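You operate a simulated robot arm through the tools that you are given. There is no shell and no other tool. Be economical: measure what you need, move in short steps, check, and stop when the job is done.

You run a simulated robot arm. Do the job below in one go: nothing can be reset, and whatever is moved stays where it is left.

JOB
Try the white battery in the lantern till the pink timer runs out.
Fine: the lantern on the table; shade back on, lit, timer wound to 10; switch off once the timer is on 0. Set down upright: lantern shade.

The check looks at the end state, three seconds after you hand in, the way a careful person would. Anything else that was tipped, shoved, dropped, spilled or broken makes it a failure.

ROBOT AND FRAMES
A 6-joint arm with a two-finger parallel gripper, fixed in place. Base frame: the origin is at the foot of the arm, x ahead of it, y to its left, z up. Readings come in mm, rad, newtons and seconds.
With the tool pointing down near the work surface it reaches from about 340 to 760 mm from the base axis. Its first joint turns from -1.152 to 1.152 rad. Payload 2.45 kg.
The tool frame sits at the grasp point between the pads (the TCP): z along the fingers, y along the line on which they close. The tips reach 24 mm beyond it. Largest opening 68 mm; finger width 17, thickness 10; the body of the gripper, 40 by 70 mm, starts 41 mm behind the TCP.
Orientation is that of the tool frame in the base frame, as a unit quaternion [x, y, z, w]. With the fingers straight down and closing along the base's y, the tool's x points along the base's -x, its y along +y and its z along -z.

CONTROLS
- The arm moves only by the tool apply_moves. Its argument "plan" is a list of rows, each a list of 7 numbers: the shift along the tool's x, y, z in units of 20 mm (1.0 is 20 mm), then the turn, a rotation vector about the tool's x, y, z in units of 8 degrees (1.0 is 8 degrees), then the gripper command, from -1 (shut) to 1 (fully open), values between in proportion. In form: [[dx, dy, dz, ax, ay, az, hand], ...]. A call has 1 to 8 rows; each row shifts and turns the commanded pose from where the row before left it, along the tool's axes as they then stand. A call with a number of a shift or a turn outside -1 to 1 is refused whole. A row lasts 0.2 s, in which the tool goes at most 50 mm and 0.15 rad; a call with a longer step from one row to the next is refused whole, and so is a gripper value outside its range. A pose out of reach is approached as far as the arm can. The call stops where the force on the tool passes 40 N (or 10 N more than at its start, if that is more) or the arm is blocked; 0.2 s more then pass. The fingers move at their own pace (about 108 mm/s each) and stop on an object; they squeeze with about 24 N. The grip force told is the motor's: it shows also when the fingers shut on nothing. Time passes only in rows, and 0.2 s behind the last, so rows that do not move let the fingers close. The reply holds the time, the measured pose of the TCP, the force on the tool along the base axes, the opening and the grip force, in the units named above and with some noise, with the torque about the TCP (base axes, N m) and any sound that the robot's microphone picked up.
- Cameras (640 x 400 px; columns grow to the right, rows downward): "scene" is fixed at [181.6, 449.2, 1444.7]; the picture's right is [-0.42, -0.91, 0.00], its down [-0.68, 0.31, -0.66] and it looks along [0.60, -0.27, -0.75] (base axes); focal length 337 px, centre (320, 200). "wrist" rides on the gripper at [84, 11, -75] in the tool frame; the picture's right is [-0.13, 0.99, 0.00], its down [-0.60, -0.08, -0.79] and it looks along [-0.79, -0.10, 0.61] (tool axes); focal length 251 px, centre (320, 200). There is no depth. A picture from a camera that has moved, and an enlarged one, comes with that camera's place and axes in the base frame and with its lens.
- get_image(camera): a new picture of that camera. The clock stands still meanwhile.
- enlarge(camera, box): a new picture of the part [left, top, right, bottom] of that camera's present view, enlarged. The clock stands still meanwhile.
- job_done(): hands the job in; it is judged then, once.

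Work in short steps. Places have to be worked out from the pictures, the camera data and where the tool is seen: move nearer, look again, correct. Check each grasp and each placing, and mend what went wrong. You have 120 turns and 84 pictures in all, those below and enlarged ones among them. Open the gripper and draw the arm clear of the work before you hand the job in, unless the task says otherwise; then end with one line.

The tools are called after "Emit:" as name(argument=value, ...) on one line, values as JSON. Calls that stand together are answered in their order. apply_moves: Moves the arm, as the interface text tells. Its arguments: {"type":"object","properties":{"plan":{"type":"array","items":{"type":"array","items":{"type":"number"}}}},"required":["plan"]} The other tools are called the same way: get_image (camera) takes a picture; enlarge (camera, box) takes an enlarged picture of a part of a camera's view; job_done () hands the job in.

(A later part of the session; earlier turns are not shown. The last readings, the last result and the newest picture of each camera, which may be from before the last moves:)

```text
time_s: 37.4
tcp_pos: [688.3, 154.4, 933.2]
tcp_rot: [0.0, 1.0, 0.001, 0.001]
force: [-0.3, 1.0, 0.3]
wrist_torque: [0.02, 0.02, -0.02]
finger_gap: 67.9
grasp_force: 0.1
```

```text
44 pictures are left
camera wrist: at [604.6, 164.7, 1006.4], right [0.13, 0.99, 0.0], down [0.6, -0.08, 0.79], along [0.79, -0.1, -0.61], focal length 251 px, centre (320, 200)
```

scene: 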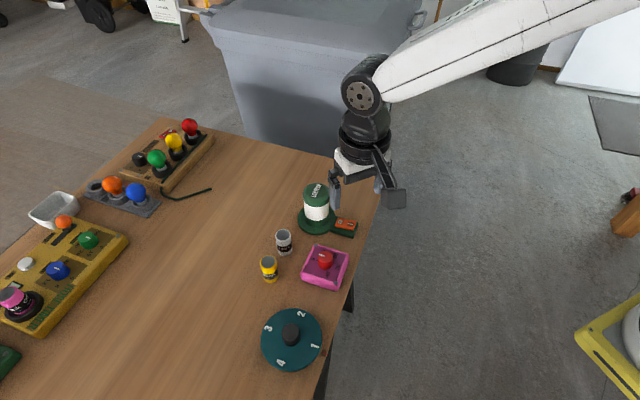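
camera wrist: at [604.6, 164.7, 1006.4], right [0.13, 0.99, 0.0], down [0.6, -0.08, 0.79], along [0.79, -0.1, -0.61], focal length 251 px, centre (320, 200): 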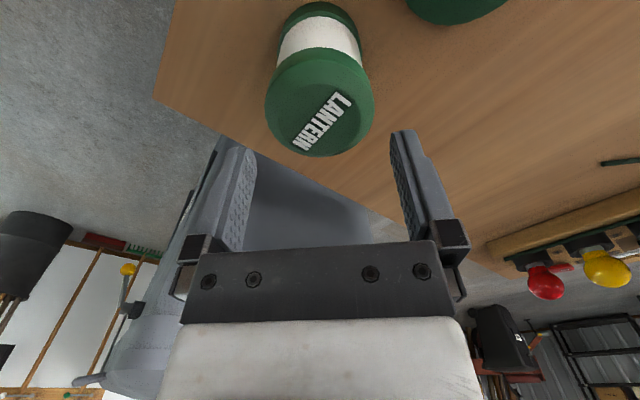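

Aligned as before. Descend to z≈854.5 and grip.

Emit:
apply_moves(plan=[[0, 0, 0.6, 0, 0, 0, 1], [0, 0, 0.6, 0, 0, 0, 1], [0, 0, 0.7, 0, 0, 0, 1], [0, 0, 0.7, 0, 0, 0, 1], [0, 0, 0.7, 0, 0, 0, 1], [0, 0, 0.62, 0, 0, 0, 1], [0, 0, 0, 0, 0, 0, 1]])

Emit:
apply_moves(plan=[[0, 0, 0, 0, 0, 0, -1], [0, 0, 0, 0, 0, 0, -1], [0, 0, 0, 0, 0, 0, -1]])

Emit:
apply_moves(plan=[[0, 0, -0.5, 0, 0, 0, -1], [0, 0, -1, 0, 0, 0, -1], [0, 0, -1, 0, 0, 0, -1], [0, 0, -1, 0, 0, 0, -1], [0, 0, -1, 0, 0, 0, -1], [0, 0, -1, 0, 0, 0, -1], [0, 0, -1, 0, 0, 0, -1], [0, 0, 0, 0, 0, 0, -1]])

Emit:
get_image(camera="scene")

```text
time_s: 39.0
tcp_pos: [687.5, 154.6, 853.3]
tcp_rot: [0.0, 1.0, 0.0, 0.0]
force: [0.3, -0.3, 0.2]
wrist_torque: [0.0, -0.01, -0.02]
finger_gap: 68.1
grasp_force: 0.0
```

```text
time_s: 39.8
tcp_pos: [688.5, 154.7, 854.0]
tcp_rot: [0.0, 1.0, 0.0, -0.001]
force: [-0.1, -0.4, 0.0]
wrist_torque: [0.01, 0.0, 0.02]
finger_gap: 60.6
grasp_force: 24.1
```

```text
time_s: 41.6
tcp_pos: [688.4, 154.0, 983.9]
tcp_rot: [0.001, 1.0, 0.0, 0.0]
force: [0.4, -0.3, -1.2]
wrist_torque: [-0.01, -0.05, -0.01]
finger_gap: 60.6
grasp_force: 23.8
```

```text
43 pictures are left
```

scene: 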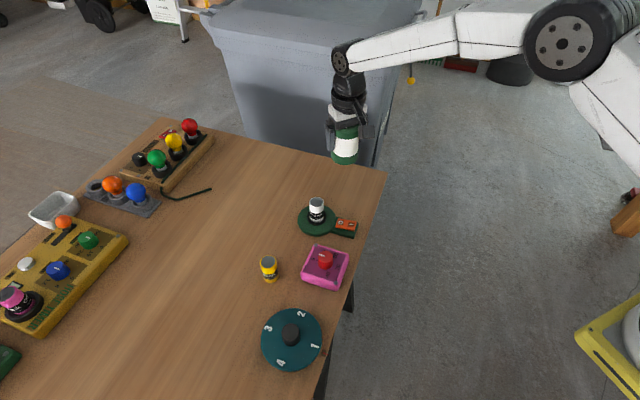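

Shade held. I return by exactly the inverse shift (−50, +94 mm) over the base.

Emit:
apply_moves(plan=[[0.5, 0.94, 0, 0, 0, 0, -1], [0.5, 0.94, 0, 0, 0, 0, -1], [0.5, 0.94, 0, 0, 0, 0, -1], [0.5, 0.94, 0, 0, 0, 0, -1], [0.5, 0.94, 0, 0, 0, 0, -1], [0, 0, 0, 0, 0, 0, -1]])

Emit:
apply_moves(plan=[[0, 0, 0.8, 0, 0, 0, -1], [0, 0, 0.8, 0, 0, 0, -1], [0, 0, 0.8, 0, 0, 0, -1], [0, 0, 0, 0, 0, 0, -1]])

Emit:
enlarge(camera="scene", box=[285, 160, 365, 240])

Emit:
enlarge(camera="wrist", box=[200, 0, 440, 225])

```text
time_s: 43.0
tcp_pos: [638.6, 249.8, 985.1]
tcp_rot: [0.0, 1.0, 0.0, 0.0]
force: [0.6, -0.7, -0.5]
wrist_torque: [0.03, 0.0, 0.01]
finger_gap: 60.5
grasp_force: 23.9
```

```text
time_s: 44.0
tcp_pos: [639.0, 250.5, 935.5]
tcp_rot: [-0.001, 1.0, 0.0, 0.001]
force: [0.5, 0.8, -1.0]
wrist_torque: [-0.02, -0.01, 0.01]
finger_gap: 61.0
grasp_force: 24.1
```

```text
5.00 times, centred on (325, 200) of scene
camera zoom: at [181.6, 449.2, 1444.7], right [-0.42, -0.91, 0.0], down [-0.68, 0.31, -0.66], along [0.6, -0.27, -0.75], focal length 1683 px, centre (295, 200)
```

zoom: 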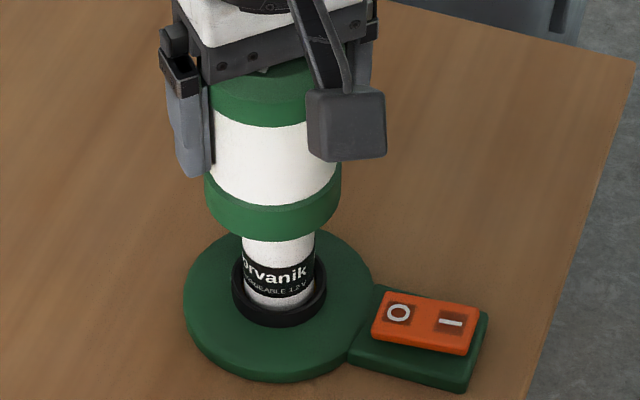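

```text
1.78 times, centred on (320, 112) of wrist
camera zoom: at [554.4, 259.6, 1009.6], right [0.13, 0.99, 0.0], down [0.6, -0.08, 0.79], along [0.79, -0.1, -0.61], focal length 447 px, centre (320, 356)
```

zoom: 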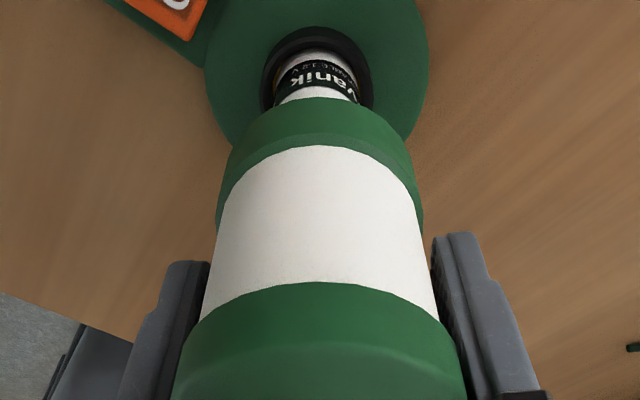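

Lined up over the battery; a −1 mm y tweak, then descend to ≈6 mm above the plate.

Emit:
apply_moves(plan=[[0.02, -0.05, 0.4, 0, 0, 0, -1], [0, 0, 0.5, 0, 0, 0, -1], [0, 0, 0.5, 0, 0, 0, -1], [0, 0, 0.5, 0, 0, 0, -1], [0, 0, 0.5, 0, 0, 0, -1], [0, 0, 0.4, 0, 0, 0, -1], [0, 0, 0, 0, 0, 0, -1]])

Emit:
enlarge(camera="scene", box=[285, 160, 365, 240])

Emit:
enlarge(camera="wrist", box=[200, 0, 440, 225])

```text
time_s: 45.6
tcp_pos: [638.5, 247.2, 879.7]
tcp_rot: [0.0, 1.0, -0.001, 0.002]
force: [-0.3, -0.1, -0.4]
wrist_torque: [0.02, -0.02, 0.02]
finger_gap: 60.5
grasp_force: 24.2
```

```text
5.00 times, centred on (325, 200) of scene
camera zoom: at [181.6, 449.2, 1444.7], right [-0.42, -0.91, 0.0], down [-0.68, 0.31, -0.66], along [0.6, -0.27, -0.75], focal length 1683 px, centre (295, 200)
```

zoom: 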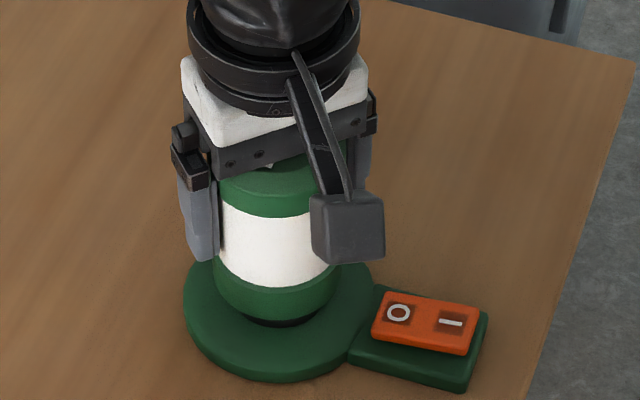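

```text
1.78 times, centred on (320, 112) of wrist
camera zoom: at [553.4, 258.1, 953.8], right [0.13, 0.99, 0.0], down [0.6, -0.08, 0.79], along [0.79, -0.1, -0.61], focal length 447 px, centre (320, 356)
```

zoom: 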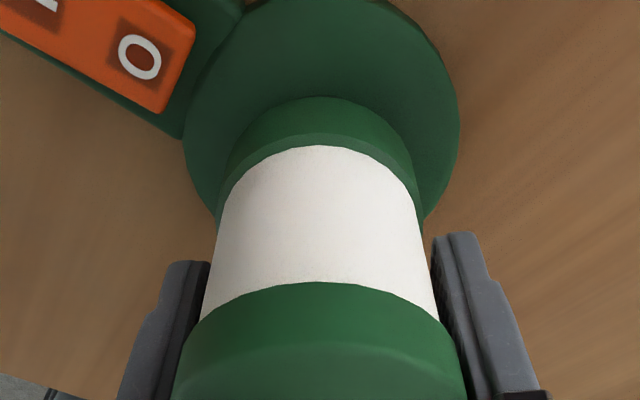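

It passes over the battery freely. Continue down gently to z≈869.

Emit:
apply_moves(plan=[[0, 0.03, 0.15, 0, 0, 0, -1], [0, 0, 0.15, 0, 0, 0, -1], [0, 0, 0.1, 0, 0, 0, -1], [0, 0, 0, 0, 0, 0, -1]])

Emit:
apply_moves(plan=[[0, 0, 0.08, 0, 0, 0, -1], [0, 0, 0, 0, 0, 0, -1]])

```text
time_s: 46.6
tcp_pos: [637.4, 247.8, 872.3]
tcp_rot: [0.0, 1.0, 0.0, 0.0]
force: [-0.7, 0.3, -1.8]
wrist_torque: [-0.02, 0.04, 0.04]
finger_gap: 60.8
grasp_force: 23.7
```

```text
time_s: 47.2
tcp_pos: [638.3, 249.5, 869.4]
tcp_rot: [0.0, 1.0, 0.002, 0.001]
force: [-3.4, 0.9, 0.7]
wrist_torque: [0.15, 0.22, 0.01]
finger_gap: 60.9
grasp_force: 23.9
```

Emit:
apply_moves(plan=[[0, 0, 0.05, 0, 0, 0, -1], [0, 0, 0, 0, 0, 0, -1]])

Emit:
enlarge(camera="scene", box=[285, 160, 365, 240])

```text
time_s: 47.8
tcp_pos: [637.3, 247.6, 869.4]
tcp_rot: [0.0, 1.0, 0.0, 0.0]
force: [-2.1, 1.1, 0.7]
wrist_torque: [0.1, 0.23, 0.01]
finger_gap: 60.5
grasp_force: 24.0
```

```text
5.00 times, centred on (325, 200) of scene
camera zoom: at [181.5, 449.2, 1444.7], right [-0.42, -0.91, 0.0], down [-0.68, 0.31, -0.66], along [0.6, -0.27, -0.75], focal length 1683 px, centre (295, 200)
```

zoom: 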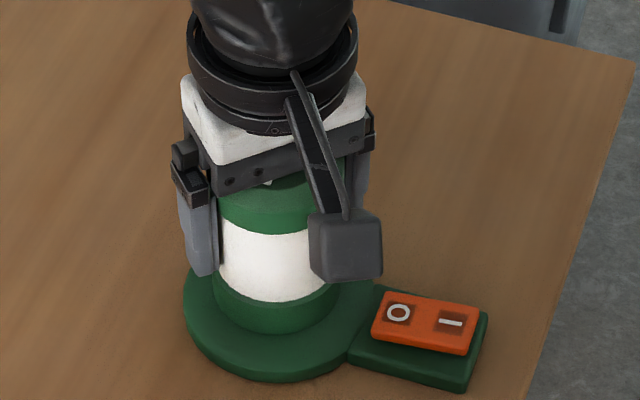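

Seated visually and at z 869 as originally. One more mm to settle, then release and rise.

Emit:
apply_moves(plan=[[0, 0, 0.05, 0, 0, 0, -1], [0, 0, 0, 0, 0, 0, -1]])

Emit:
apply_moves(plan=[[0, 0, 0, 0, 0, 0, 0.85], [0, 0, 0, 0, 0, 0, 1], [0, 0, 0, 0, 0, 0, 1], [0, 0, -0.5, 0, 0, 0, 1], [0, 0, -1, 0, 0, 0, 1], [0, 0, -1, 0, 0, 0, 1], [0, 0, -1, 0, 0, 0, 1], [0, 0, -1, 0, 0, 0, 1]])

Emit:
enlarge(camera="scene", box=[285, 160, 365, 240])

```text
time_s: 48.4
tcp_pos: [638.3, 248.2, 868.1]
tcp_rot: [-0.001, 1.0, 0.0, 0.0]
force: [-4.3, 1.5, 3.2]
wrist_torque: [0.16, 0.28, 0.05]
finger_gap: 60.7
grasp_force: 24.1
```

```text
time_s: 50.2
tcp_pos: [638.1, 248.5, 958.7]
tcp_rot: [0.0, 1.0, -0.001, 0.0]
force: [0.2, -0.5, 0.3]
wrist_torque: [-0.01, 0.03, 0.01]
finger_gap: 68.0
grasp_force: 0.1
```

```text
5.00 times, centred on (325, 200) of scene
camera zoom: at [181.6, 449.2, 1444.7], right [-0.42, -0.91, 0.0], down [-0.68, 0.31, -0.66], along [0.6, -0.27, -0.75], focal length 1683 px, centre (295, 200)
```

zoom: 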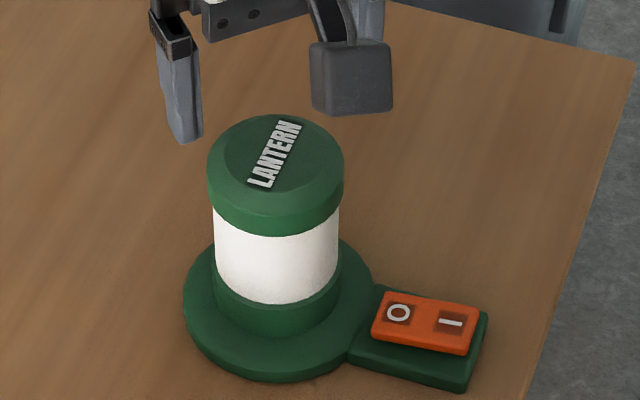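

Shade is back on, upright. Switch: "I" end at about (579,190). I close the fingers and move over it.

Emit:
apply_moves(plan=[[0.75, -0.75, 0, 0, 0, 0, -1], [0.75, -0.75, 0, 0, 0, 0, -1], [0.75, -0.75, 0, 0, 0, 0, -1], [0.75, -0.75, 0, 0, 0, 0, -1], [0, 0, 0.9, 0, 0, 0, -1], [0, 0, 0.9, 0, 0, 0, -1], [0, 0, 0.9, 0, 0, 0, -1], [0, 0, 0, 0, 0, 0, -1]])

Emit:
get_image(camera="wrist")

Emit:
enlarge(camera="scene", box=[285, 160, 375, 250])

```text
time_s: 52.0
tcp_pos: [578.3, 186.3, 905.0]
tcp_rot: [0.0, 1.0, 0.0, 0.001]
force: [-0.6, 0.3, -0.5]
wrist_torque: [0.0, -0.02, -0.02]
finger_gap: 0.0
grasp_force: 24.1
```

```text
36 pictures are left
camera wrist: at [493.8, 198.3, 978.2], right [0.13, 0.99, 0.0], down [0.6, -0.08, 0.79], along [0.79, -0.1, -0.61], focal length 251 px, centre (320, 200)
```

wrist: 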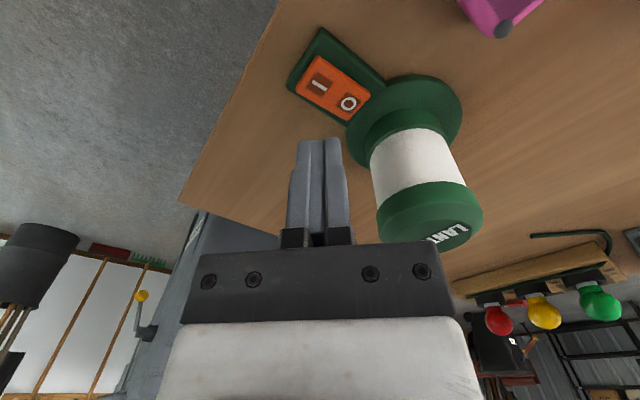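

```text
4.44 times, centred on (330, 205) of scene
camera zoom: at [181.6, 449.2, 1444.7], right [-0.42, -0.91, 0.0], down [-0.68, 0.31, -0.66], along [0.6, -0.27, -0.75], focal length 1496 px, centre (276, 178)
```

zoom: 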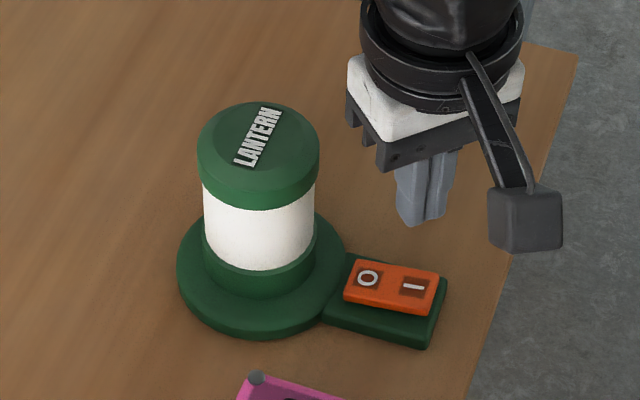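

"I" is at ≈(577,188), directly below the tips. Descend to a few mm above, then press.

Emit:
apply_moves(plan=[[0.08, 0, 0.6, 0, 0, 0, -1], [0, 0, 0.6, 0, 0, 0, -1], [0, 0, 0.6, 0, 0, 0, -1], [0, 0, 0.5, 0, 0, 0, -1], [0, 0, 0, 0, 0, 0, -1]])

Emit:
enlarge(camera="wrist", box=[240, 40, 400, 160])

Emit:
enlarge(camera="scene", box=[315, 195, 375, 245])

```text
time_s: 53.2
tcp_pos: [576.9, 188.2, 858.9]
tcp_rot: [-0.001, 1.0, 0.0, 0.001]
force: [-0.8, -0.4, -0.5]
wrist_torque: [0.02, 0.02, 0.0]
finger_gap: 0.2
grasp_force: 23.3
```

```text
3.33 times, centred on (320, 100) of wrist
camera zoom: at [492.2, 198.0, 932.0], right [0.13, 0.99, 0.0], down [0.6, -0.08, 0.79], along [0.79, -0.1, -0.61], focal length 838 px, centre (320, 533)
```

zoom: 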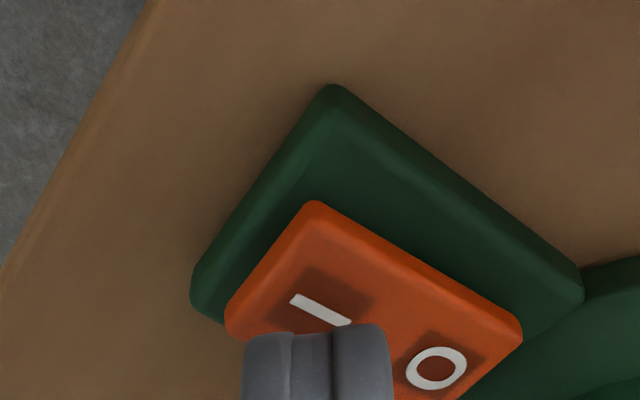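

```text
8.00 times, centred on (345, 220) of scene
camera zoom: at [181.6, 449.2, 1444.7], right [-0.42, -0.91, 0.0], down [-0.68, 0.31, -0.66], along [0.6, -0.27, -0.75], focal length 2693 px, centre (120, 40)
```

zoom: 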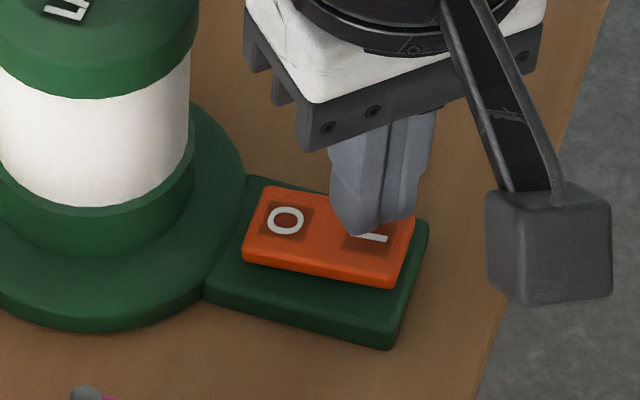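

Tips above the "I" half. I shift 3 mm outward and lower slowly to press.

Emit:
apply_moves(plan=[[0.05, -0.13, 0.15, 0, 0, 0, -1], [0, 0, 0.15, 0, 0, 0, -1], [0, 0, 0.1, 0, 0, 0, -1], [0, 0, 0, 0, 0, 0, -1]])

Emit:
apply_moves(plan=[[0, 0, 0.1, 0, 0, 0, -1], [0, 0, 0.1, 0, 0, 0, -1], [0, 0, 0, 0, 0, 0, -1]])

```text
time_s: 54.2
tcp_pos: [575.8, 185.4, 851.1]
tcp_rot: [0.0, 1.0, 0.0, 0.0]
force: [-1.0, 0.4, 0.2]
wrist_torque: [0.0, 0.02, 0.0]
finger_gap: 0.0
grasp_force: 23.6
```

```text
time_s: 55.0
tcp_pos: [575.3, 183.9, 847.1]
tcp_rot: [-0.001, 1.0, 0.0, 0.0]
force: [0.4, -0.2, 0.2]
wrist_torque: [0.02, 0.01, 0.01]
finger_gap: 0.2
grasp_force: 23.4
```

No contact yet at tip z≈823; continue in 2 mm rows.

Emit:
apply_moves(plan=[[0, 0, 0.1, 0, 0, 0, -1], [0, 0, 0.1, 0, 0, 0, -1]])

Emit:
enlarge(camera="scene", box=[300, 195, 360, 245])

```text
time_s: 55.7
tcp_pos: [576.1, 185.9, 845.6]
tcp_rot: [0.0, 1.0, 0.0, 0.0]
force: [-6.5, -2.5, 11.4]
wrist_torque: [0.01, 0.1, 0.02]
finger_gap: 0.0
grasp_force: 23.5
stopped in row 2: the force on the tool passed its limit at 42 N (the readings are from after the stop); the commanded pose is now the measured one
```

```text
8.00 times, centred on (330, 220) of scene
camera zoom: at [181.2, 449.1, 1444.8], right [-0.42, -0.91, 0.0], down [-0.68, 0.31, -0.66], along [0.6, -0.27, -0.75], focal length 2693 px, centre (240, 40)
```

zoom: 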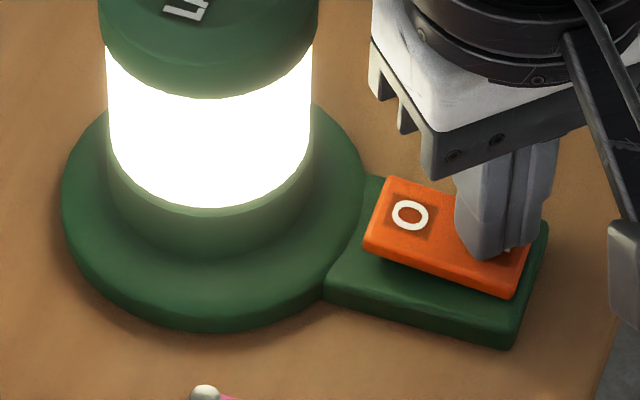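

The lantern is lit. I lift off and move toward the timer knob for a look.

Emit:
apply_moves(plan=[[0, 0, -0.8, 0, 0, 0, -1], [0, 0, -1, 0, 0, 0, -1], [0, 0, -1, 0, 0, 0, -1], [0.8, 1, -1, 0, 0, 0, 0], [0.8, 1, 0, 0, 0, 0, 1], [0.8, 1, 0, 0, 0, 0, 1], [0.8, 1, 0, 0, 0, 0, 1], [0.8, 1, 0, 0, 0, 0, 1]])

Emit:
get_image(camera="wrist")

Emit:
enlarge(camera="scene", box=[290, 235, 360, 295])

```text
time_s: 57.5
tcp_pos: [494.7, 286.0, 921.1]
tcp_rot: [0.0, 1.0, 0.0, 0.0]
force: [-0.2, 0.2, 0.0]
wrist_torque: [-0.01, 0.02, 0.0]
finger_gap: 68.2
grasp_force: 0.0
```

```text
31 pictures are left
camera wrist: at [411.2, 295.4, 994.6], right [0.13, 0.99, 0.0], down [0.6, -0.08, 0.79], along [0.79, -0.1, -0.61], focal length 251 px, centre (320, 200)
```

wrist: 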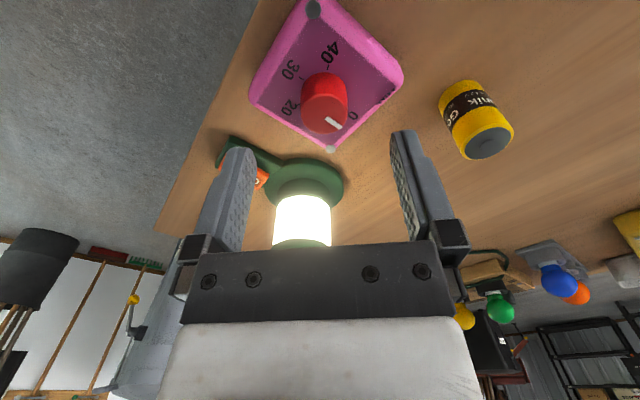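

```text
6.67 times, centred on (325, 265) of scene
camera zoom: at [181.6, 449.2, 1444.7], right [-0.42, -0.91, 0.0], down [-0.68, 0.31, -0.66], along [0.6, -0.27, -0.75], focal length 2244 px, centre (287, -233)
```

zoom: 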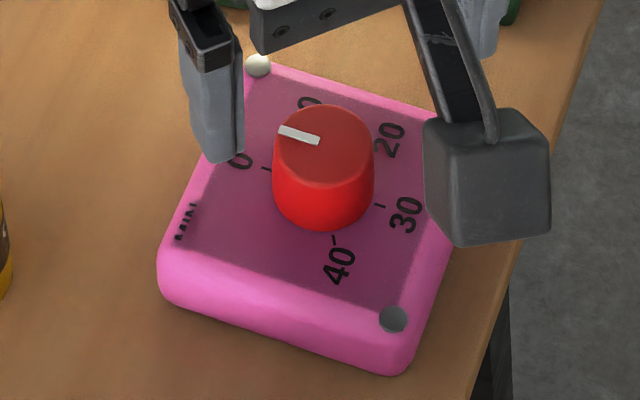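

Pointer is at 0 and the scale is clockwise with ≈60° per 10. Knob top ≈(518,285,840). I move over it, lower, and re-measure.

Emit:
apply_moves(plan=[[-0.6, 0, 0.5, 0, 0, 0, 1], [-0.55, 0, 0.5, 0, 0, 0, 1], [0, 0, 0.5, 0, 0, 0, 1], [0, 0, 0, 0, 0, 0, 1]])

Emit:
enlarge(camera="wrist", box=[220, 20, 420, 200])

Emit:
enlarge(camera="scene", box=[290, 235, 360, 295])

```text
time_s: 58.5
tcp_pos: [520.5, 285.8, 890.4]
tcp_rot: [0.001, 1.0, -0.001, 0.001]
force: [0.4, -0.5, -0.3]
wrist_torque: [0.0, 0.01, -0.03]
finger_gap: 68.0
grasp_force: 0.0
```

```text
2.22 times, centred on (320, 110) of wrist
camera zoom: at [435.4, 295.5, 964.8], right [0.13, 0.99, 0.0], down [0.6, -0.08, 0.79], along [0.79, -0.1, -0.61], focal length 559 px, centre (320, 400)
```

zoom: 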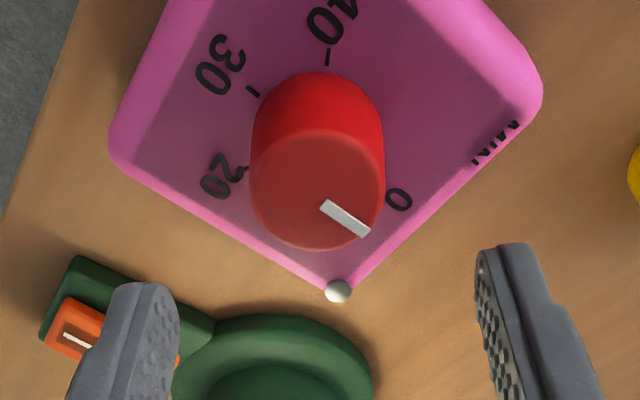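

```text
6.67 times, centred on (325, 265) of scene
camera zoom: at [181.6, 449.2, 1444.7], right [-0.42, -0.91, 0.0], down [-0.68, 0.31, -0.66], along [0.6, -0.27, -0.75], focal length 2244 px, centre (287, -233)
```

zoom: 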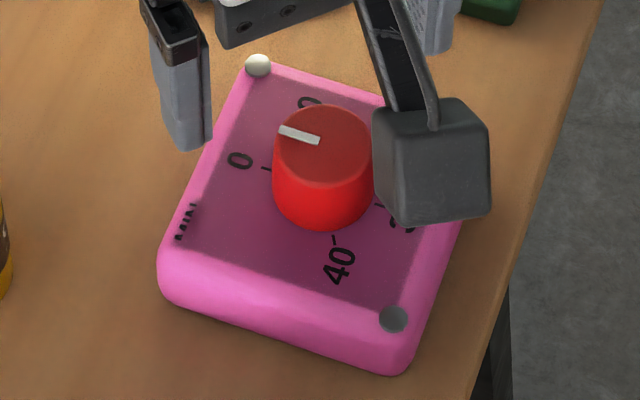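

Knob centre ≈(516.5,285.5). I centre on it and descend with the fingers straddling it, to check alignment at knob height.

Emit:
apply_moves(plan=[[0.15, 0, 0.5, 0, 0, 0, 1], [0, 0, 0.5, 0, 0, 0, 1], [0, 0, 0.5, 0, 0, 0, 1], [0, 0, 0.4, 0, 0, 0, 1], [0, 0, 0, 0, 0, 0, 1]])

Emit:
get_image(camera="wrist")

Emit:
enlarge(camera="scene", box=[290, 235, 360, 295])

```text
time_s: 59.7
tcp_pos: [515.5, 285.5, 853.4]
tcp_rot: [0.0, 1.0, 0.0, 0.001]
force: [-6.1, -3.6, 16.4]
wrist_torque: [-0.7, 0.2, -0.07]
finger_gap: 67.8
grasp_force: 0.0
```

```text
27 pictures are left
camera wrist: at [432.0, 296.2, 928.0], right [0.13, 0.99, 0.0], down [0.6, -0.08, 0.79], along [0.79, -0.1, -0.61], focal length 251 px, centre (320, 200)
```

wrist: 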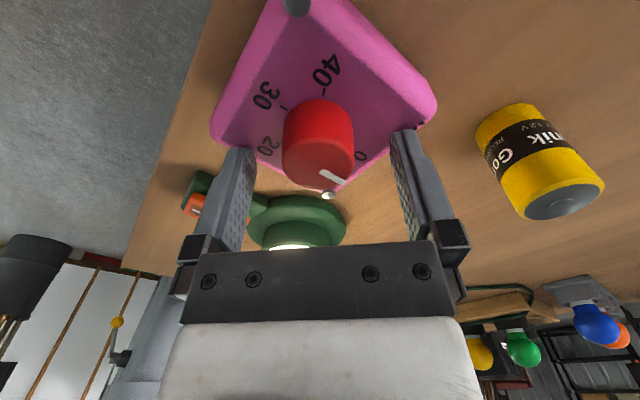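

```text
6.67 times, centred on (325, 265) of scene
camera zoom: at [181.2, 449.0, 1444.9], right [-0.42, -0.91, 0.0], down [-0.68, 0.31, -0.66], along [0.6, -0.27, -0.75], focal length 2244 px, centre (287, -233)
```

zoom: 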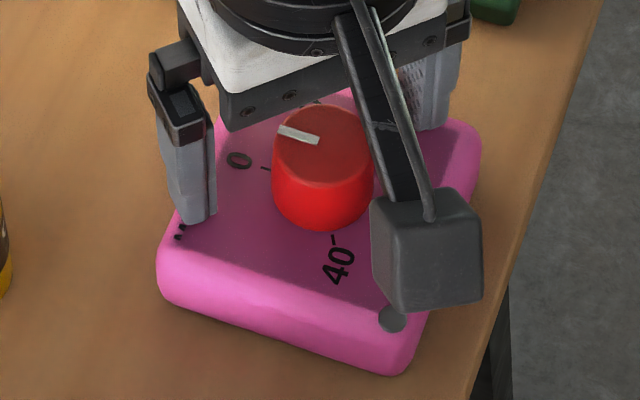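

The +y finger touches the panel (z≈829), so the knob is taller and nearer: centre ≈(507,285.5). I lift 4 mm, shift −8 mm in x, and check.

Emit:
apply_moves(plan=[[0, 0, -0.2, 0, 0, 0, 1], [0.4, 0, 0, 0, 0, 0, 1], [0, 0, 0, 0, 0, 0, 1]])

Emit:
enlarge(camera="wrist", box=[220, 80, 420, 260])

Emit:
enlarge(camera="scene", box=[290, 235, 360, 295])

```text
time_s: 60.5
tcp_pos: [508.0, 286.8, 856.9]
tcp_rot: [0.0, 1.0, 0.001, 0.0]
force: [-0.2, -0.1, 0.0]
wrist_torque: [0.0, 0.02, -0.03]
finger_gap: 68.0
grasp_force: 0.1
```

```text
2.22 times, centred on (320, 170) of wrist
camera zoom: at [424.1, 295.9, 930.6], right [0.13, 0.99, 0.0], down [0.6, -0.08, 0.79], along [0.79, -0.1, -0.61], focal length 559 px, centre (320, 267)
```

zoom: 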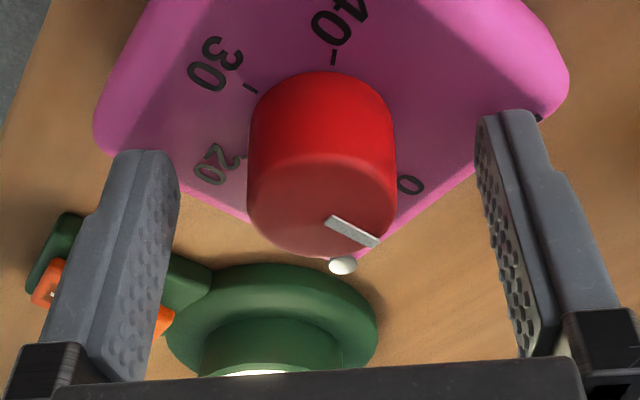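

```text
6.67 times, centred on (325, 265) of scene
camera zoom: at [181.6, 449.2, 1444.7], right [-0.42, -0.91, 0.0], down [-0.68, 0.31, -0.66], along [0.6, -0.27, -0.75], focal length 2244 px, centre (287, -233)
```

zoom: 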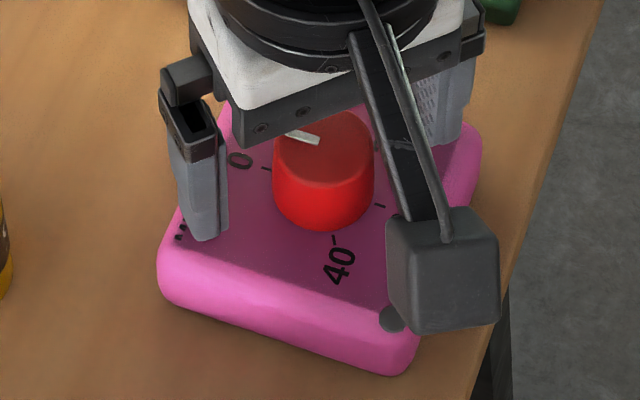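

Knob axis is about +1.5 mm x, −0.5 mm y from TCP. I correct, pre-turn −30° with open fingers, then close.

Emit:
apply_moves(plan=[[-0.075, -0.025, 0, 0, 0, 0, 1], [0, 0, 0, 0, 0, -0.95, 1], [0, 0, 0, 0, 0, -0.95, 1], [0, 0, 0, 0, 0, -0.95, 1], [0, 0, 0, 0, 0, -0.9, 1], [0, 0, 0, 0, 0, 0, 1]])

Emit:
enlarge(camera="wrist", box=[220, 80, 420, 260])

```text
time_s: 61.9
tcp_pos: [509.4, 285.1, 856.0]
tcp_rot: [-0.259, 0.966, 0.0, 0.001]
force: [-0.6, 0.2, -0.2]
wrist_torque: [0.0, 0.02, -0.01]
finger_gap: 68.0
grasp_force: 0.0
```

```text
2.22 times, centred on (320, 170) of wrist
camera zoom: at [431.4, 251.7, 930.9], right [-0.39, 0.92, 0.0], down [0.56, 0.23, 0.79], along [0.73, 0.31, -0.61], focal length 559 px, centre (320, 267)
```

zoom: 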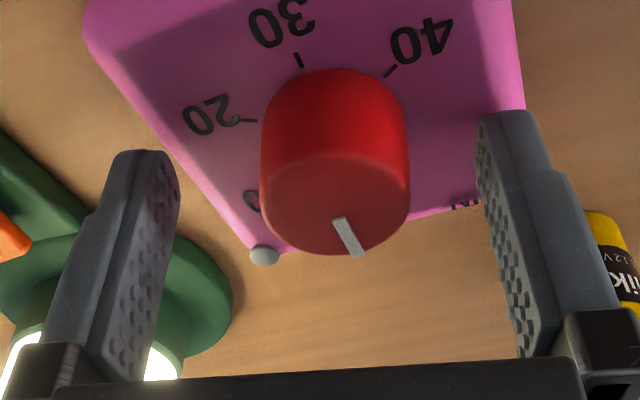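

From the changed column of the knob in the two orientations, the knob lies ≈−4 mm in x of the TCP. I shift and re-check.

Emit:
apply_moves(plan=[[0.16, 0.09, 0, 0, 0, 0, 1], [0, 0, 0, 0, 0, 0, 1]])

Emit:
enlarge(camera="wrist", box=[220, 80, 420, 260])

```text
time_s: 62.5
tcp_pos: [505.4, 285.0, 857.1]
tcp_rot: [-0.258, 0.966, 0.0, 0.001]
force: [-1.3, 0.0, 0.4]
wrist_torque: [-0.01, -0.01, -0.02]
finger_gap: 68.0
grasp_force: 0.0
```

```text
2.22 times, centred on (320, 170) of wrist
camera zoom: at [427.6, 251.7, 930.8], right [-0.38, 0.92, 0.0], down [0.56, 0.23, 0.79], along [0.73, 0.31, -0.61], focal length 559 px, centre (320, 267)
```

zoom: 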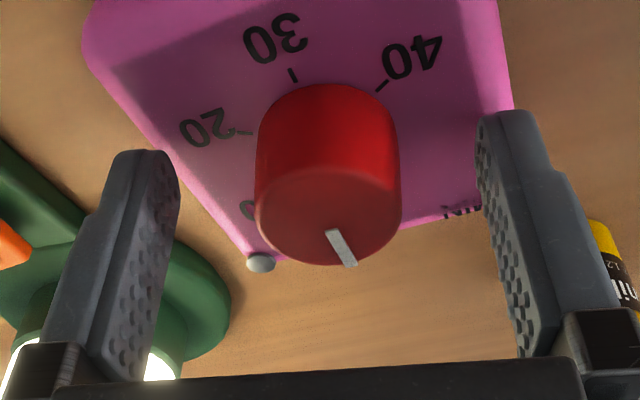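

Centred between fingers. Close on the knob.

Emit:
apply_moves(plan=[[0, 0, 0, 0, 0, 0, -1], [0, 0, 0, 0, 0, 0, -1], [0, 0, 0, 0, 0, 0, -1]])

Emit:
enlarge(camera="scene", box=[290, 235, 360, 295])

```text
time_s: 63.3
tcp_pos: [505.2, 285.4, 856.6]
tcp_rot: [-0.26, 0.966, 0.001, 0.002]
force: [-10.8, 16.5, -1.0]
wrist_torque: [0.54, 0.25, 0.0]
finger_gap: 31.1
grasp_force: 44.0
```

```text
6.67 times, centred on (325, 265) of scene
camera zoom: at [181.3, 449.6, 1444.6], right [-0.42, -0.91, 0.0], down [-0.68, 0.31, -0.66], along [0.6, -0.27, -0.75], focal length 2244 px, centre (287, -233)
```

zoom: 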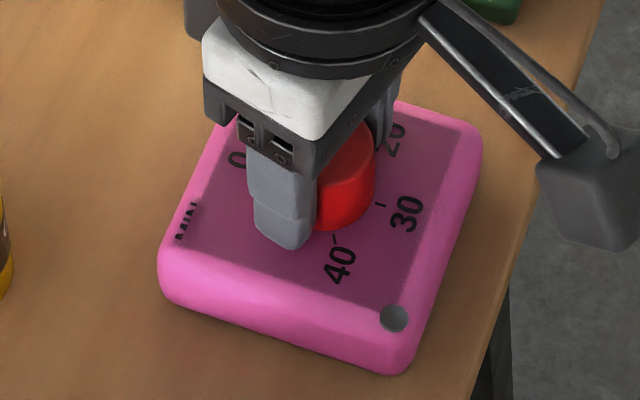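

Side force of ~20 N along the closing line says the knob sits slightly to tool +y. I ease the tool that way.

Emit:
apply_moves(plan=[[0, 0.05, 0, 0, 0, 0, -1], [0, 0, 0, 0, 0, 0, -1]])

```text
time_s: 63.9
tcp_pos: [505.1, 286.2, 857.1]
tcp_rot: [-0.259, 0.966, 0.0, 0.001]
force: [-9.8, 14.4, -0.2]
wrist_torque: [0.51, 0.08, 0.02]
finger_gap: 31.1
grasp_force: 44.4
```

Emit:
apply_moves(plan=[[0, 0.1, 0, 0, 0, 0, -1], [0, 0, 0, 0, 0, 0, -1]])

```text
time_s: 64.5
tcp_pos: [505.7, 286.5, 856.5]
tcp_rot: [-0.259, 0.966, 0.0, 0.001]
force: [-0.2, -1.5, 3.6]
wrist_torque: [0.01, -0.11, -0.02]
finger_gap: 30.8
grasp_force: 43.9
```

Force balanced. Now turn clockwise, first 30°.

Emit:
apply_moves(plan=[[0, 0, 0, 0, 0, 0.9375, -1], [0, 0, 0, 0, 0, 0.9375, -1], [0, 0, 0, 0, 0, 0.9375, -1], [0, 0, 0, 0, 0, 0.9375, -1]])

Emit:
enlarge(camera="wrist", box=[220, 60, 420, 240])

```text
time_s: 65.5
tcp_pos: [505.5, 287.2, 855.4]
tcp_rot: [0.001, 1.0, 0.0, 0.001]
force: [10.6, -15.3, 1.7]
wrist_torque: [-0.32, -0.52, 0.01]
finger_gap: 30.8
grasp_force: 44.1
```

```text
2.22 times, centred on (320, 150) of wrist
camera zoom: at [421.0, 297.1, 930.8], right [0.13, 0.99, 0.0], down [0.6, -0.08, 0.79], along [0.79, -0.1, -0.61], focal length 559 px, centre (320, 311)
```

zoom: 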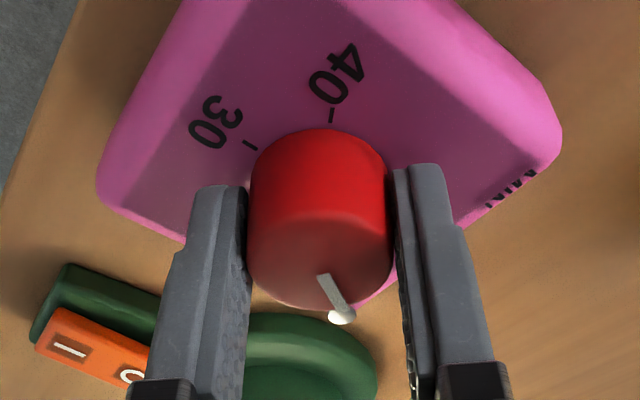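

Pointer has turned ~30°. Residual y force −15 N, so I ease −2 mm in y while turning on another 15°.

Emit:
apply_moves(plan=[[0, -0.1, 0, 0, 0, 0, -1], [0, 0, 0, 0, 0, 0.9375, -1], [0, 0, 0, 0, 0, 0.9375, -1], [0, 0, 0, 0, 0, 0, -1]])

```text
time_s: 66.5
tcp_pos: [505.1, 286.6, 857.5]
tcp_rot: [0.131, 0.991, 0.002, 0.002]
force: [14.2, 0.8, -10.7]
wrist_torque: [0.03, -0.68, 0.05]
finger_gap: 30.8
grasp_force: 44.2
```

Emit:
apply_moves(plan=[[-0.08, 0, 0, 0, 0, 0.9375, -1], [0, 0, 0, 0, 0, 0.9375, -1], [0, 0, 0, 0, 0, 0, -1]])

Emit:
enlarge(camera="wrist", box=[220, 60, 420, 240])

Emit:
enlarge(camera="scene", box=[290, 235, 360, 295])

```text
time_s: 67.3
tcp_pos: [504.9, 286.3, 857.0]
tcp_rot: [0.259, 0.966, 0.0, 0.001]
force: [-2.5, 12.7, -5.3]
wrist_torque: [0.27, -0.04, 0.0]
finger_gap: 31.0
grasp_force: 44.1
```

```text
2.22 times, centred on (320, 150) of wrist
camera zoom: at [437.9, 337.4, 931.1], right [0.61, 0.79, 0.0], down [0.48, -0.37, 0.79], along [0.63, -0.48, -0.61], focal length 559 px, centre (320, 311)
```

zoom: 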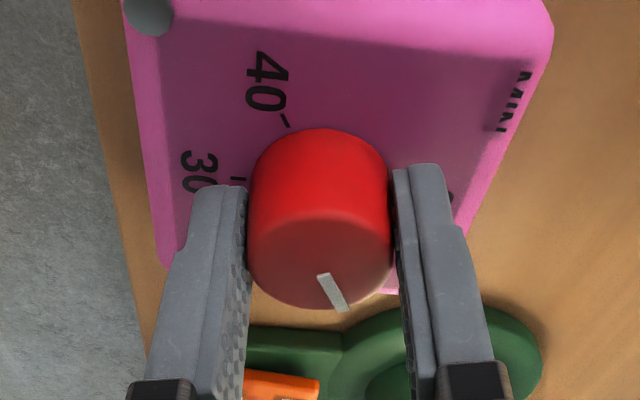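

```text
6.67 times, centred on (325, 265) of scene
camera zoom: at [181.6, 449.6, 1444.6], right [-0.42, -0.91, 0.0], down [-0.68, 0.31, -0.66], along [0.6, -0.27, -0.75], focal length 2244 px, centre (287, -233)
```

zoom: 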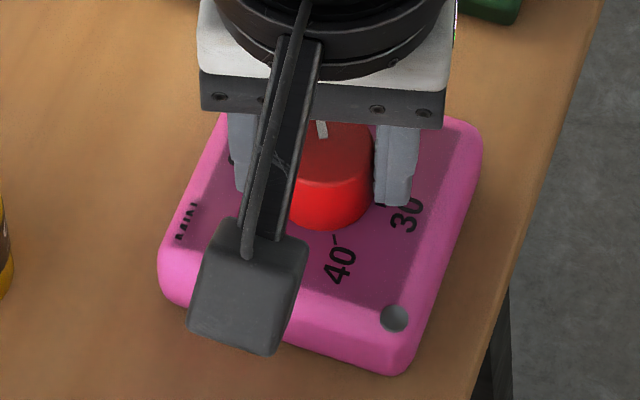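

Relative to the gripper the pointer hasn't slipped, so the knob has turned the full 60° to 10. I release and rise.

Emit:
apply_moves(plan=[[0, 0, 0, 0, 0, 0, 0.5], [0, 0, 0, 0, 0, 0, 1], [0, 0, -1, 0, 0, 0, 1], [0, 0, -1, 0, 0, 0, 1], [0, 0, -1, 0, 0, 0, 1]])

Emit:
enlarge(camera="wrist", box=[220, 20, 420, 200])

Emit:
get_image(camera="scene")

```text
time_s: 68.5
tcp_pos: [506.7, 284.7, 916.3]
tcp_rot: [0.26, 0.966, 0.001, 0.0]
force: [0.7, 0.2, -0.3]
wrist_torque: [-0.01, 0.01, 0.0]
finger_gap: 67.9
grasp_force: 0.1
```

```text
2.22 times, centred on (320, 110) of wrist
camera zoom: at [438.7, 336.1, 990.9], right [0.61, 0.79, 0.0], down [0.48, -0.37, 0.79], along [0.63, -0.48, -0.61], focal length 559 px, centre (320, 400)
```

zoom: 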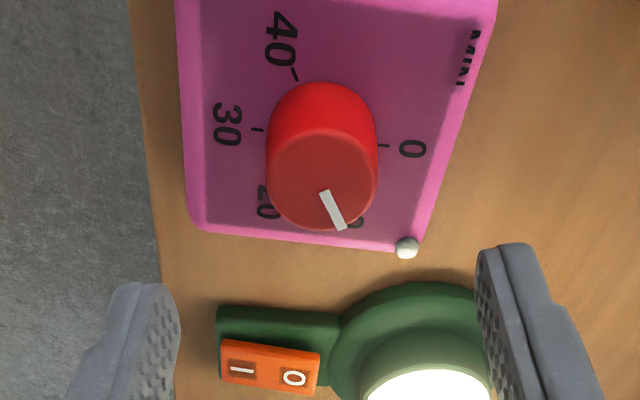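

```text
16 pictures are left
```

scene: 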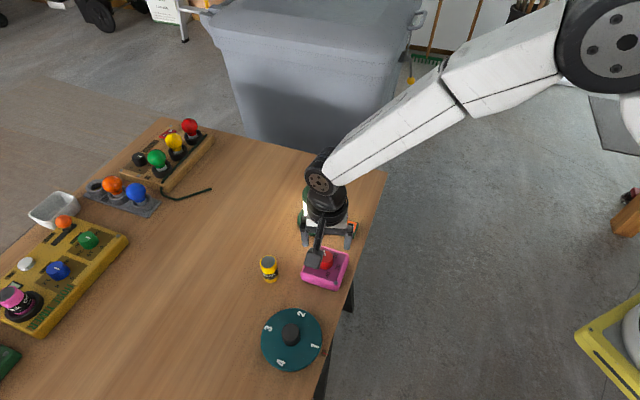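

Pointer reads about 10 and the lamp is lit. While the timer runs I close the fingers and turn the gripper to −34° so its body stays clear of the lantern when pressing "O".

Emit:
apply_moves(plan=[[0, 0, 0, 0, 0, -1, -1], [0, 0, 0, 0, 0, -1, -1], [0, 0, 0, 0, 0, -1, -1], [0, 0, 0, 0, 0, -1, -1], [0, 0, 0, 0, 0, -1, -1], [0, 0, 0, 0, 0, -1, -1], [0, 0, 0, 0, 0, -1, -1], [0, 0, 0, 0, 0, -1, -1]])

Emit:
apply_moves(plan=[[-0.235, -0.933, 0, 0, 0, 0, -1], [-0.235, -0.933, 0, 0, 0, 0, -1], [-0.235, -0.933, 0, 0, 0, 0, -1], [-0.235, -0.933, 0, 0, 0, 0, -1], [-0.235, -0.933, 0, 0, 0, 0, -1], [-0.235, -0.933, 0, 0, 0, 0, -1], [0, 0, 0.7, 0, 0, 0, -1], [0, 0, 0, 0, 0, 0, -1]])

Emit:
enlarge(camera="scene", box=[285, 200, 365, 300])

```text
time_s: 70.3
tcp_pos: [505.5, 284.8, 916.4]
tcp_rot: [-0.293, 0.956, 0.0, 0.0]
force: [0.0, -0.2, -0.2]
wrist_torque: [-0.04, -0.03, -0.01]
finger_gap: 0.0
grasp_force: 23.9
```

```text
time_s: 72.1
tcp_pos: [592.7, 208.1, 903.5]
tcp_rot: [-0.292, 0.956, 0.0, 0.001]
force: [-0.7, 1.2, -0.2]
wrist_torque: [0.0, -0.02, 0.0]
finger_gap: 0.0
grasp_force: 23.4
```

```text
4.00 times, centred on (325, 250) of scene
camera zoom: at [181.6, 449.2, 1444.7], right [-0.42, -0.91, 0.0], down [-0.68, 0.31, -0.66], along [0.6, -0.27, -0.75], focal length 1346 px, centre (300, 0)
```

zoom: 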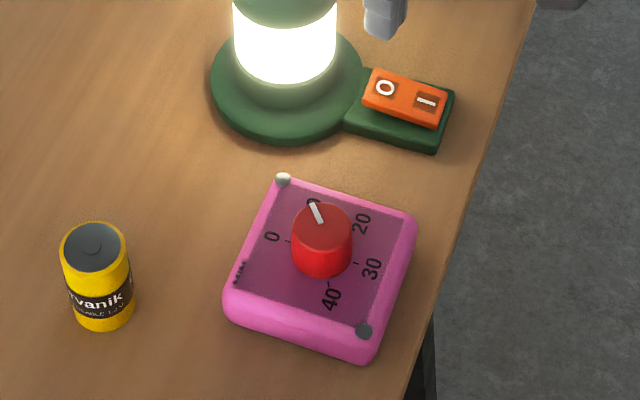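

The timer is running (pointer already about 7.5; ≈18 s total). I lower to ~14 mm above "O" and wait.

Emit:
apply_moves(plan=[[0, 0, 0.5, 0, 0, 0, -1], [0, 0, 0.5, 0, 0, 0, -1], [0, 0, 0.5, 0, 0, 0, -1], [0, 0, 0.5, 0, 0, 0, -1], [0, 0, 0, 0, 0, 0, -1]])

Emit:
enlarge(camera="scene", box=[295, 200, 365, 295])

Emit:
enlarge(camera="wrist", box=[220, 20, 420, 200])

```text
time_s: 73.3
tcp_pos: [592.9, 208.4, 863.8]
tcp_rot: [-0.293, 0.956, 0.001, 0.002]
force: [-6.4, -2.0, 15.0]
wrist_torque: [0.43, -0.62, 0.08]
finger_gap: 0.0
grasp_force: 23.5
```

```text
4.21 times, centred on (330, 248) of scene
camera zoom: at [181.1, 449.0, 1444.8], right [-0.42, -0.91, 0.0], down [-0.68, 0.31, -0.66], along [0.6, -0.27, -0.75], focal length 1417 px, centre (278, 0)
```

zoom: 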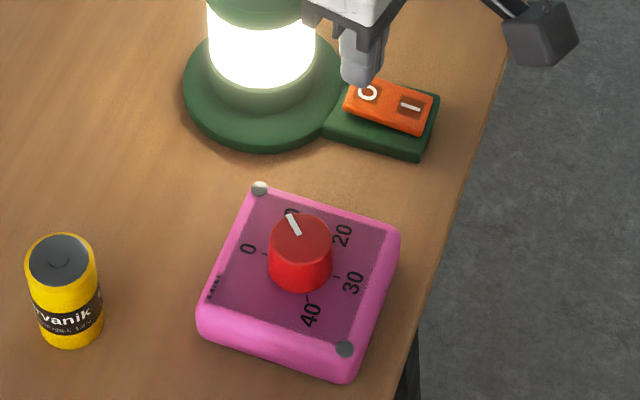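

```text
2.22 times, centred on (320, 110) of wrist
camera zoom: at [516.6, 170.1, 938.2], right [-0.45, 0.89, 0.0], down [0.54, 0.27, 0.8], along [0.71, 0.36, -0.61], focal length 559 px, centre (320, 400)
```

zoom: 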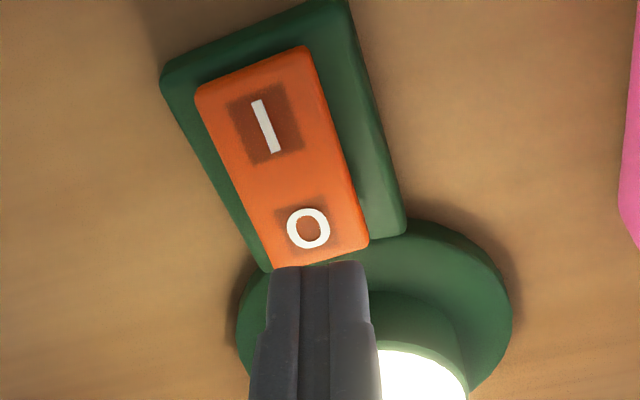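

Contact at 15 N: by the torque it's the gripper body's edge on the lantern cap, not the switch. I lift at once and then tilt the tool 20° so its body leans away from the lantern.

Emit:
apply_moves(plan=[[0, 0, -0.8, 0, 0, 0, -1], [0, 0, -0.7, 0, 0, 0, -1], [0, 0, 0, 0, -0.85, 0, -1], [0, 0, 0, 0, -0.85, 0, -1], [0, 0, 0, 0, -0.8, 0, -1], [0, 0, 0, 0, 0, 0, -1]])

Emit:
enlarge(camera="scene", box=[285, 170, 375, 290])

```text
time_s: 74.7
tcp_pos: [592.7, 208.2, 893.4]
tcp_rot: [-0.288, 0.942, 0.051, 0.167]
force: [-0.2, 0.3, -0.4]
wrist_torque: [0.0, 0.0, 0.0]
finger_gap: 0.1
grasp_force: 23.6
```

```text
3.33 times, centred on (330, 230) of scene
camera zoom: at [181.6, 449.2, 1444.7], right [-0.42, -0.91, 0.0], down [-0.68, 0.31, -0.66], along [0.6, -0.27, -0.75], focal length 1122 px, centre (287, 100)
```

zoom: 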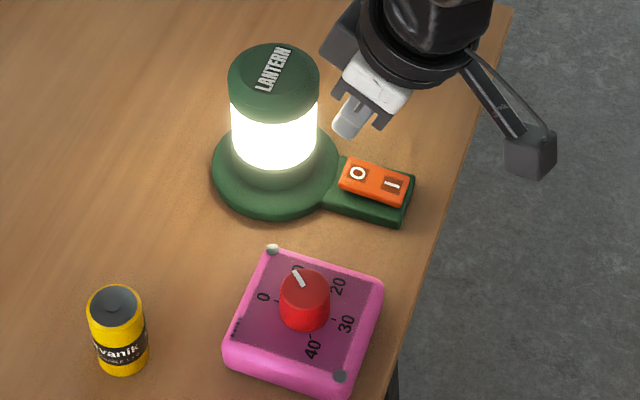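

The tilt is right and the shade undisturbed. I lower toward "O" (vertical move in the tilted frame), stopping above.

Emit:
apply_moves(plan=[[0.15, 0, 0.41, 0, 0, 0, -1], [0.15, 0, 0.41, 0, 0, 0, -1], [0.15, 0, 0.41, 0, 0, 0, -1], [0.1, 0, 0.28, 0, 0, 0, -1], [0, 0, 0, 0, 0, 0, -1]])

Emit:
enlarge(camera="scene", box=[295, 195, 365, 275])

```text
time_s: 75.9
tcp_pos: [592.0, 208.9, 860.9]
tcp_rot: [-0.288, 0.942, 0.051, 0.167]
force: [-0.5, -0.1, 0.0]
wrist_torque: [0.0, 0.0, -0.04]
finger_gap: 0.0
grasp_force: 23.5
```

```text
5.00 times, centred on (330, 235) of scene
camera zoom: at [181.6, 449.2, 1444.7], right [-0.42, -0.91, 0.0], down [-0.68, 0.31, -0.66], along [0.6, -0.27, -0.75], focal length 1683 px, centre (270, 25)
```

zoom: 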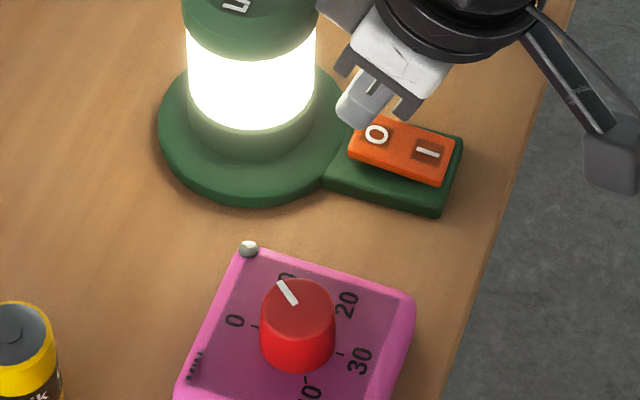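

Tip is slightly too near the lantern; shift ≈6 mm toward the rocker, then wait. Timer now ≈6, ~2.9°/s, so ~12 s left.

Emit:
apply_moves(plan=[[0.135, -0.055, -0.05, 0, 0, 0, -1], [0.135, -0.055, -0.05, 0, 0, 0, -1], [0, 0, 0, 0, 0, 0, -1], [0, 0, 0, 0, 0, 0, -1], [0, 0, 0, 0, 0, 0, -1], [0, 0, 0, 0, 0, 0, -1], [0, 0, 0, 0, 0, 0, -1], [0, 0, 0, 0, 0, 0, -1]])

Emit:
apply_moves(plan=[[0, 0, 0, 0, 0, 0, -1], [0, 0, 0, 0, 0, 0, -1], [0, 0, 0, 0, 0, 0, -1], [0, 0, 0, 0, 0, 0, -1], [0, 0, 0, 0, 0, 0, -1], [0, 0, 0, 0, 0, 0, -1], [0, 0, 0, 0, 0, 0, -1], [0, 0, 0, 0, 0, 0, -1]])

Emit:
apply_moves(plan=[[0, 0, 0, 0, 0, 0, -1], [0, 0, 0, 0, 0, 0, -1], [0, 0, 0, 0, 0, 0, -1], [0, 0, 0, 0, 0, 0, -1], [0, 0, 0, 0, 0, 0, -1], [0, 0, 0, 0, 0, 0, -1], [0, 0, 0, 0, 0, 0, -1], [0, 0, 0, 0, 0, 0, -1]])

Emit:
enlarge(camera="scene", box=[295, 195, 365, 275])

```text
time_s: 77.7
tcp_pos: [589.1, 202.4, 860.9]
tcp_rot: [-0.288, 0.942, 0.051, 0.167]
force: [0.0, 0.4, 0.7]
wrist_torque: [-0.01, -0.01, 0.0]
finger_gap: 0.0
grasp_force: 23.5
```

```text
time_s: 79.5
tcp_pos: [587.9, 202.9, 860.7]
tcp_rot: [-0.288, 0.942, 0.051, 0.167]
force: [-1.0, 0.6, 0.1]
wrist_torque: [-0.01, -0.02, 0.03]
finger_gap: 0.2
grasp_force: 24.1
```

```text
time_s: 81.3
tcp_pos: [588.8, 202.9, 860.3]
tcp_rot: [-0.288, 0.942, 0.052, 0.167]
force: [-0.3, -0.3, 0.6]
wrist_torque: [-0.01, 0.03, 0.02]
finger_gap: 0.2
grasp_force: 23.3
```

```text
5.00 times, centred on (330, 235) of scene
camera zoom: at [181.6, 449.2, 1444.7], right [-0.42, -0.91, 0.0], down [-0.68, 0.31, -0.66], along [0.6, -0.27, -0.75], focal length 1683 px, centre (270, 25)
```

zoom: 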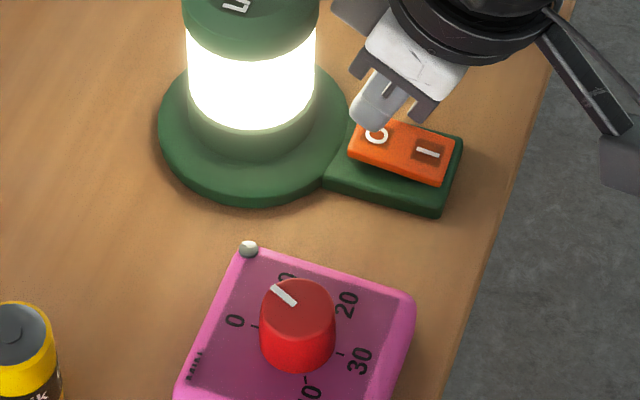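

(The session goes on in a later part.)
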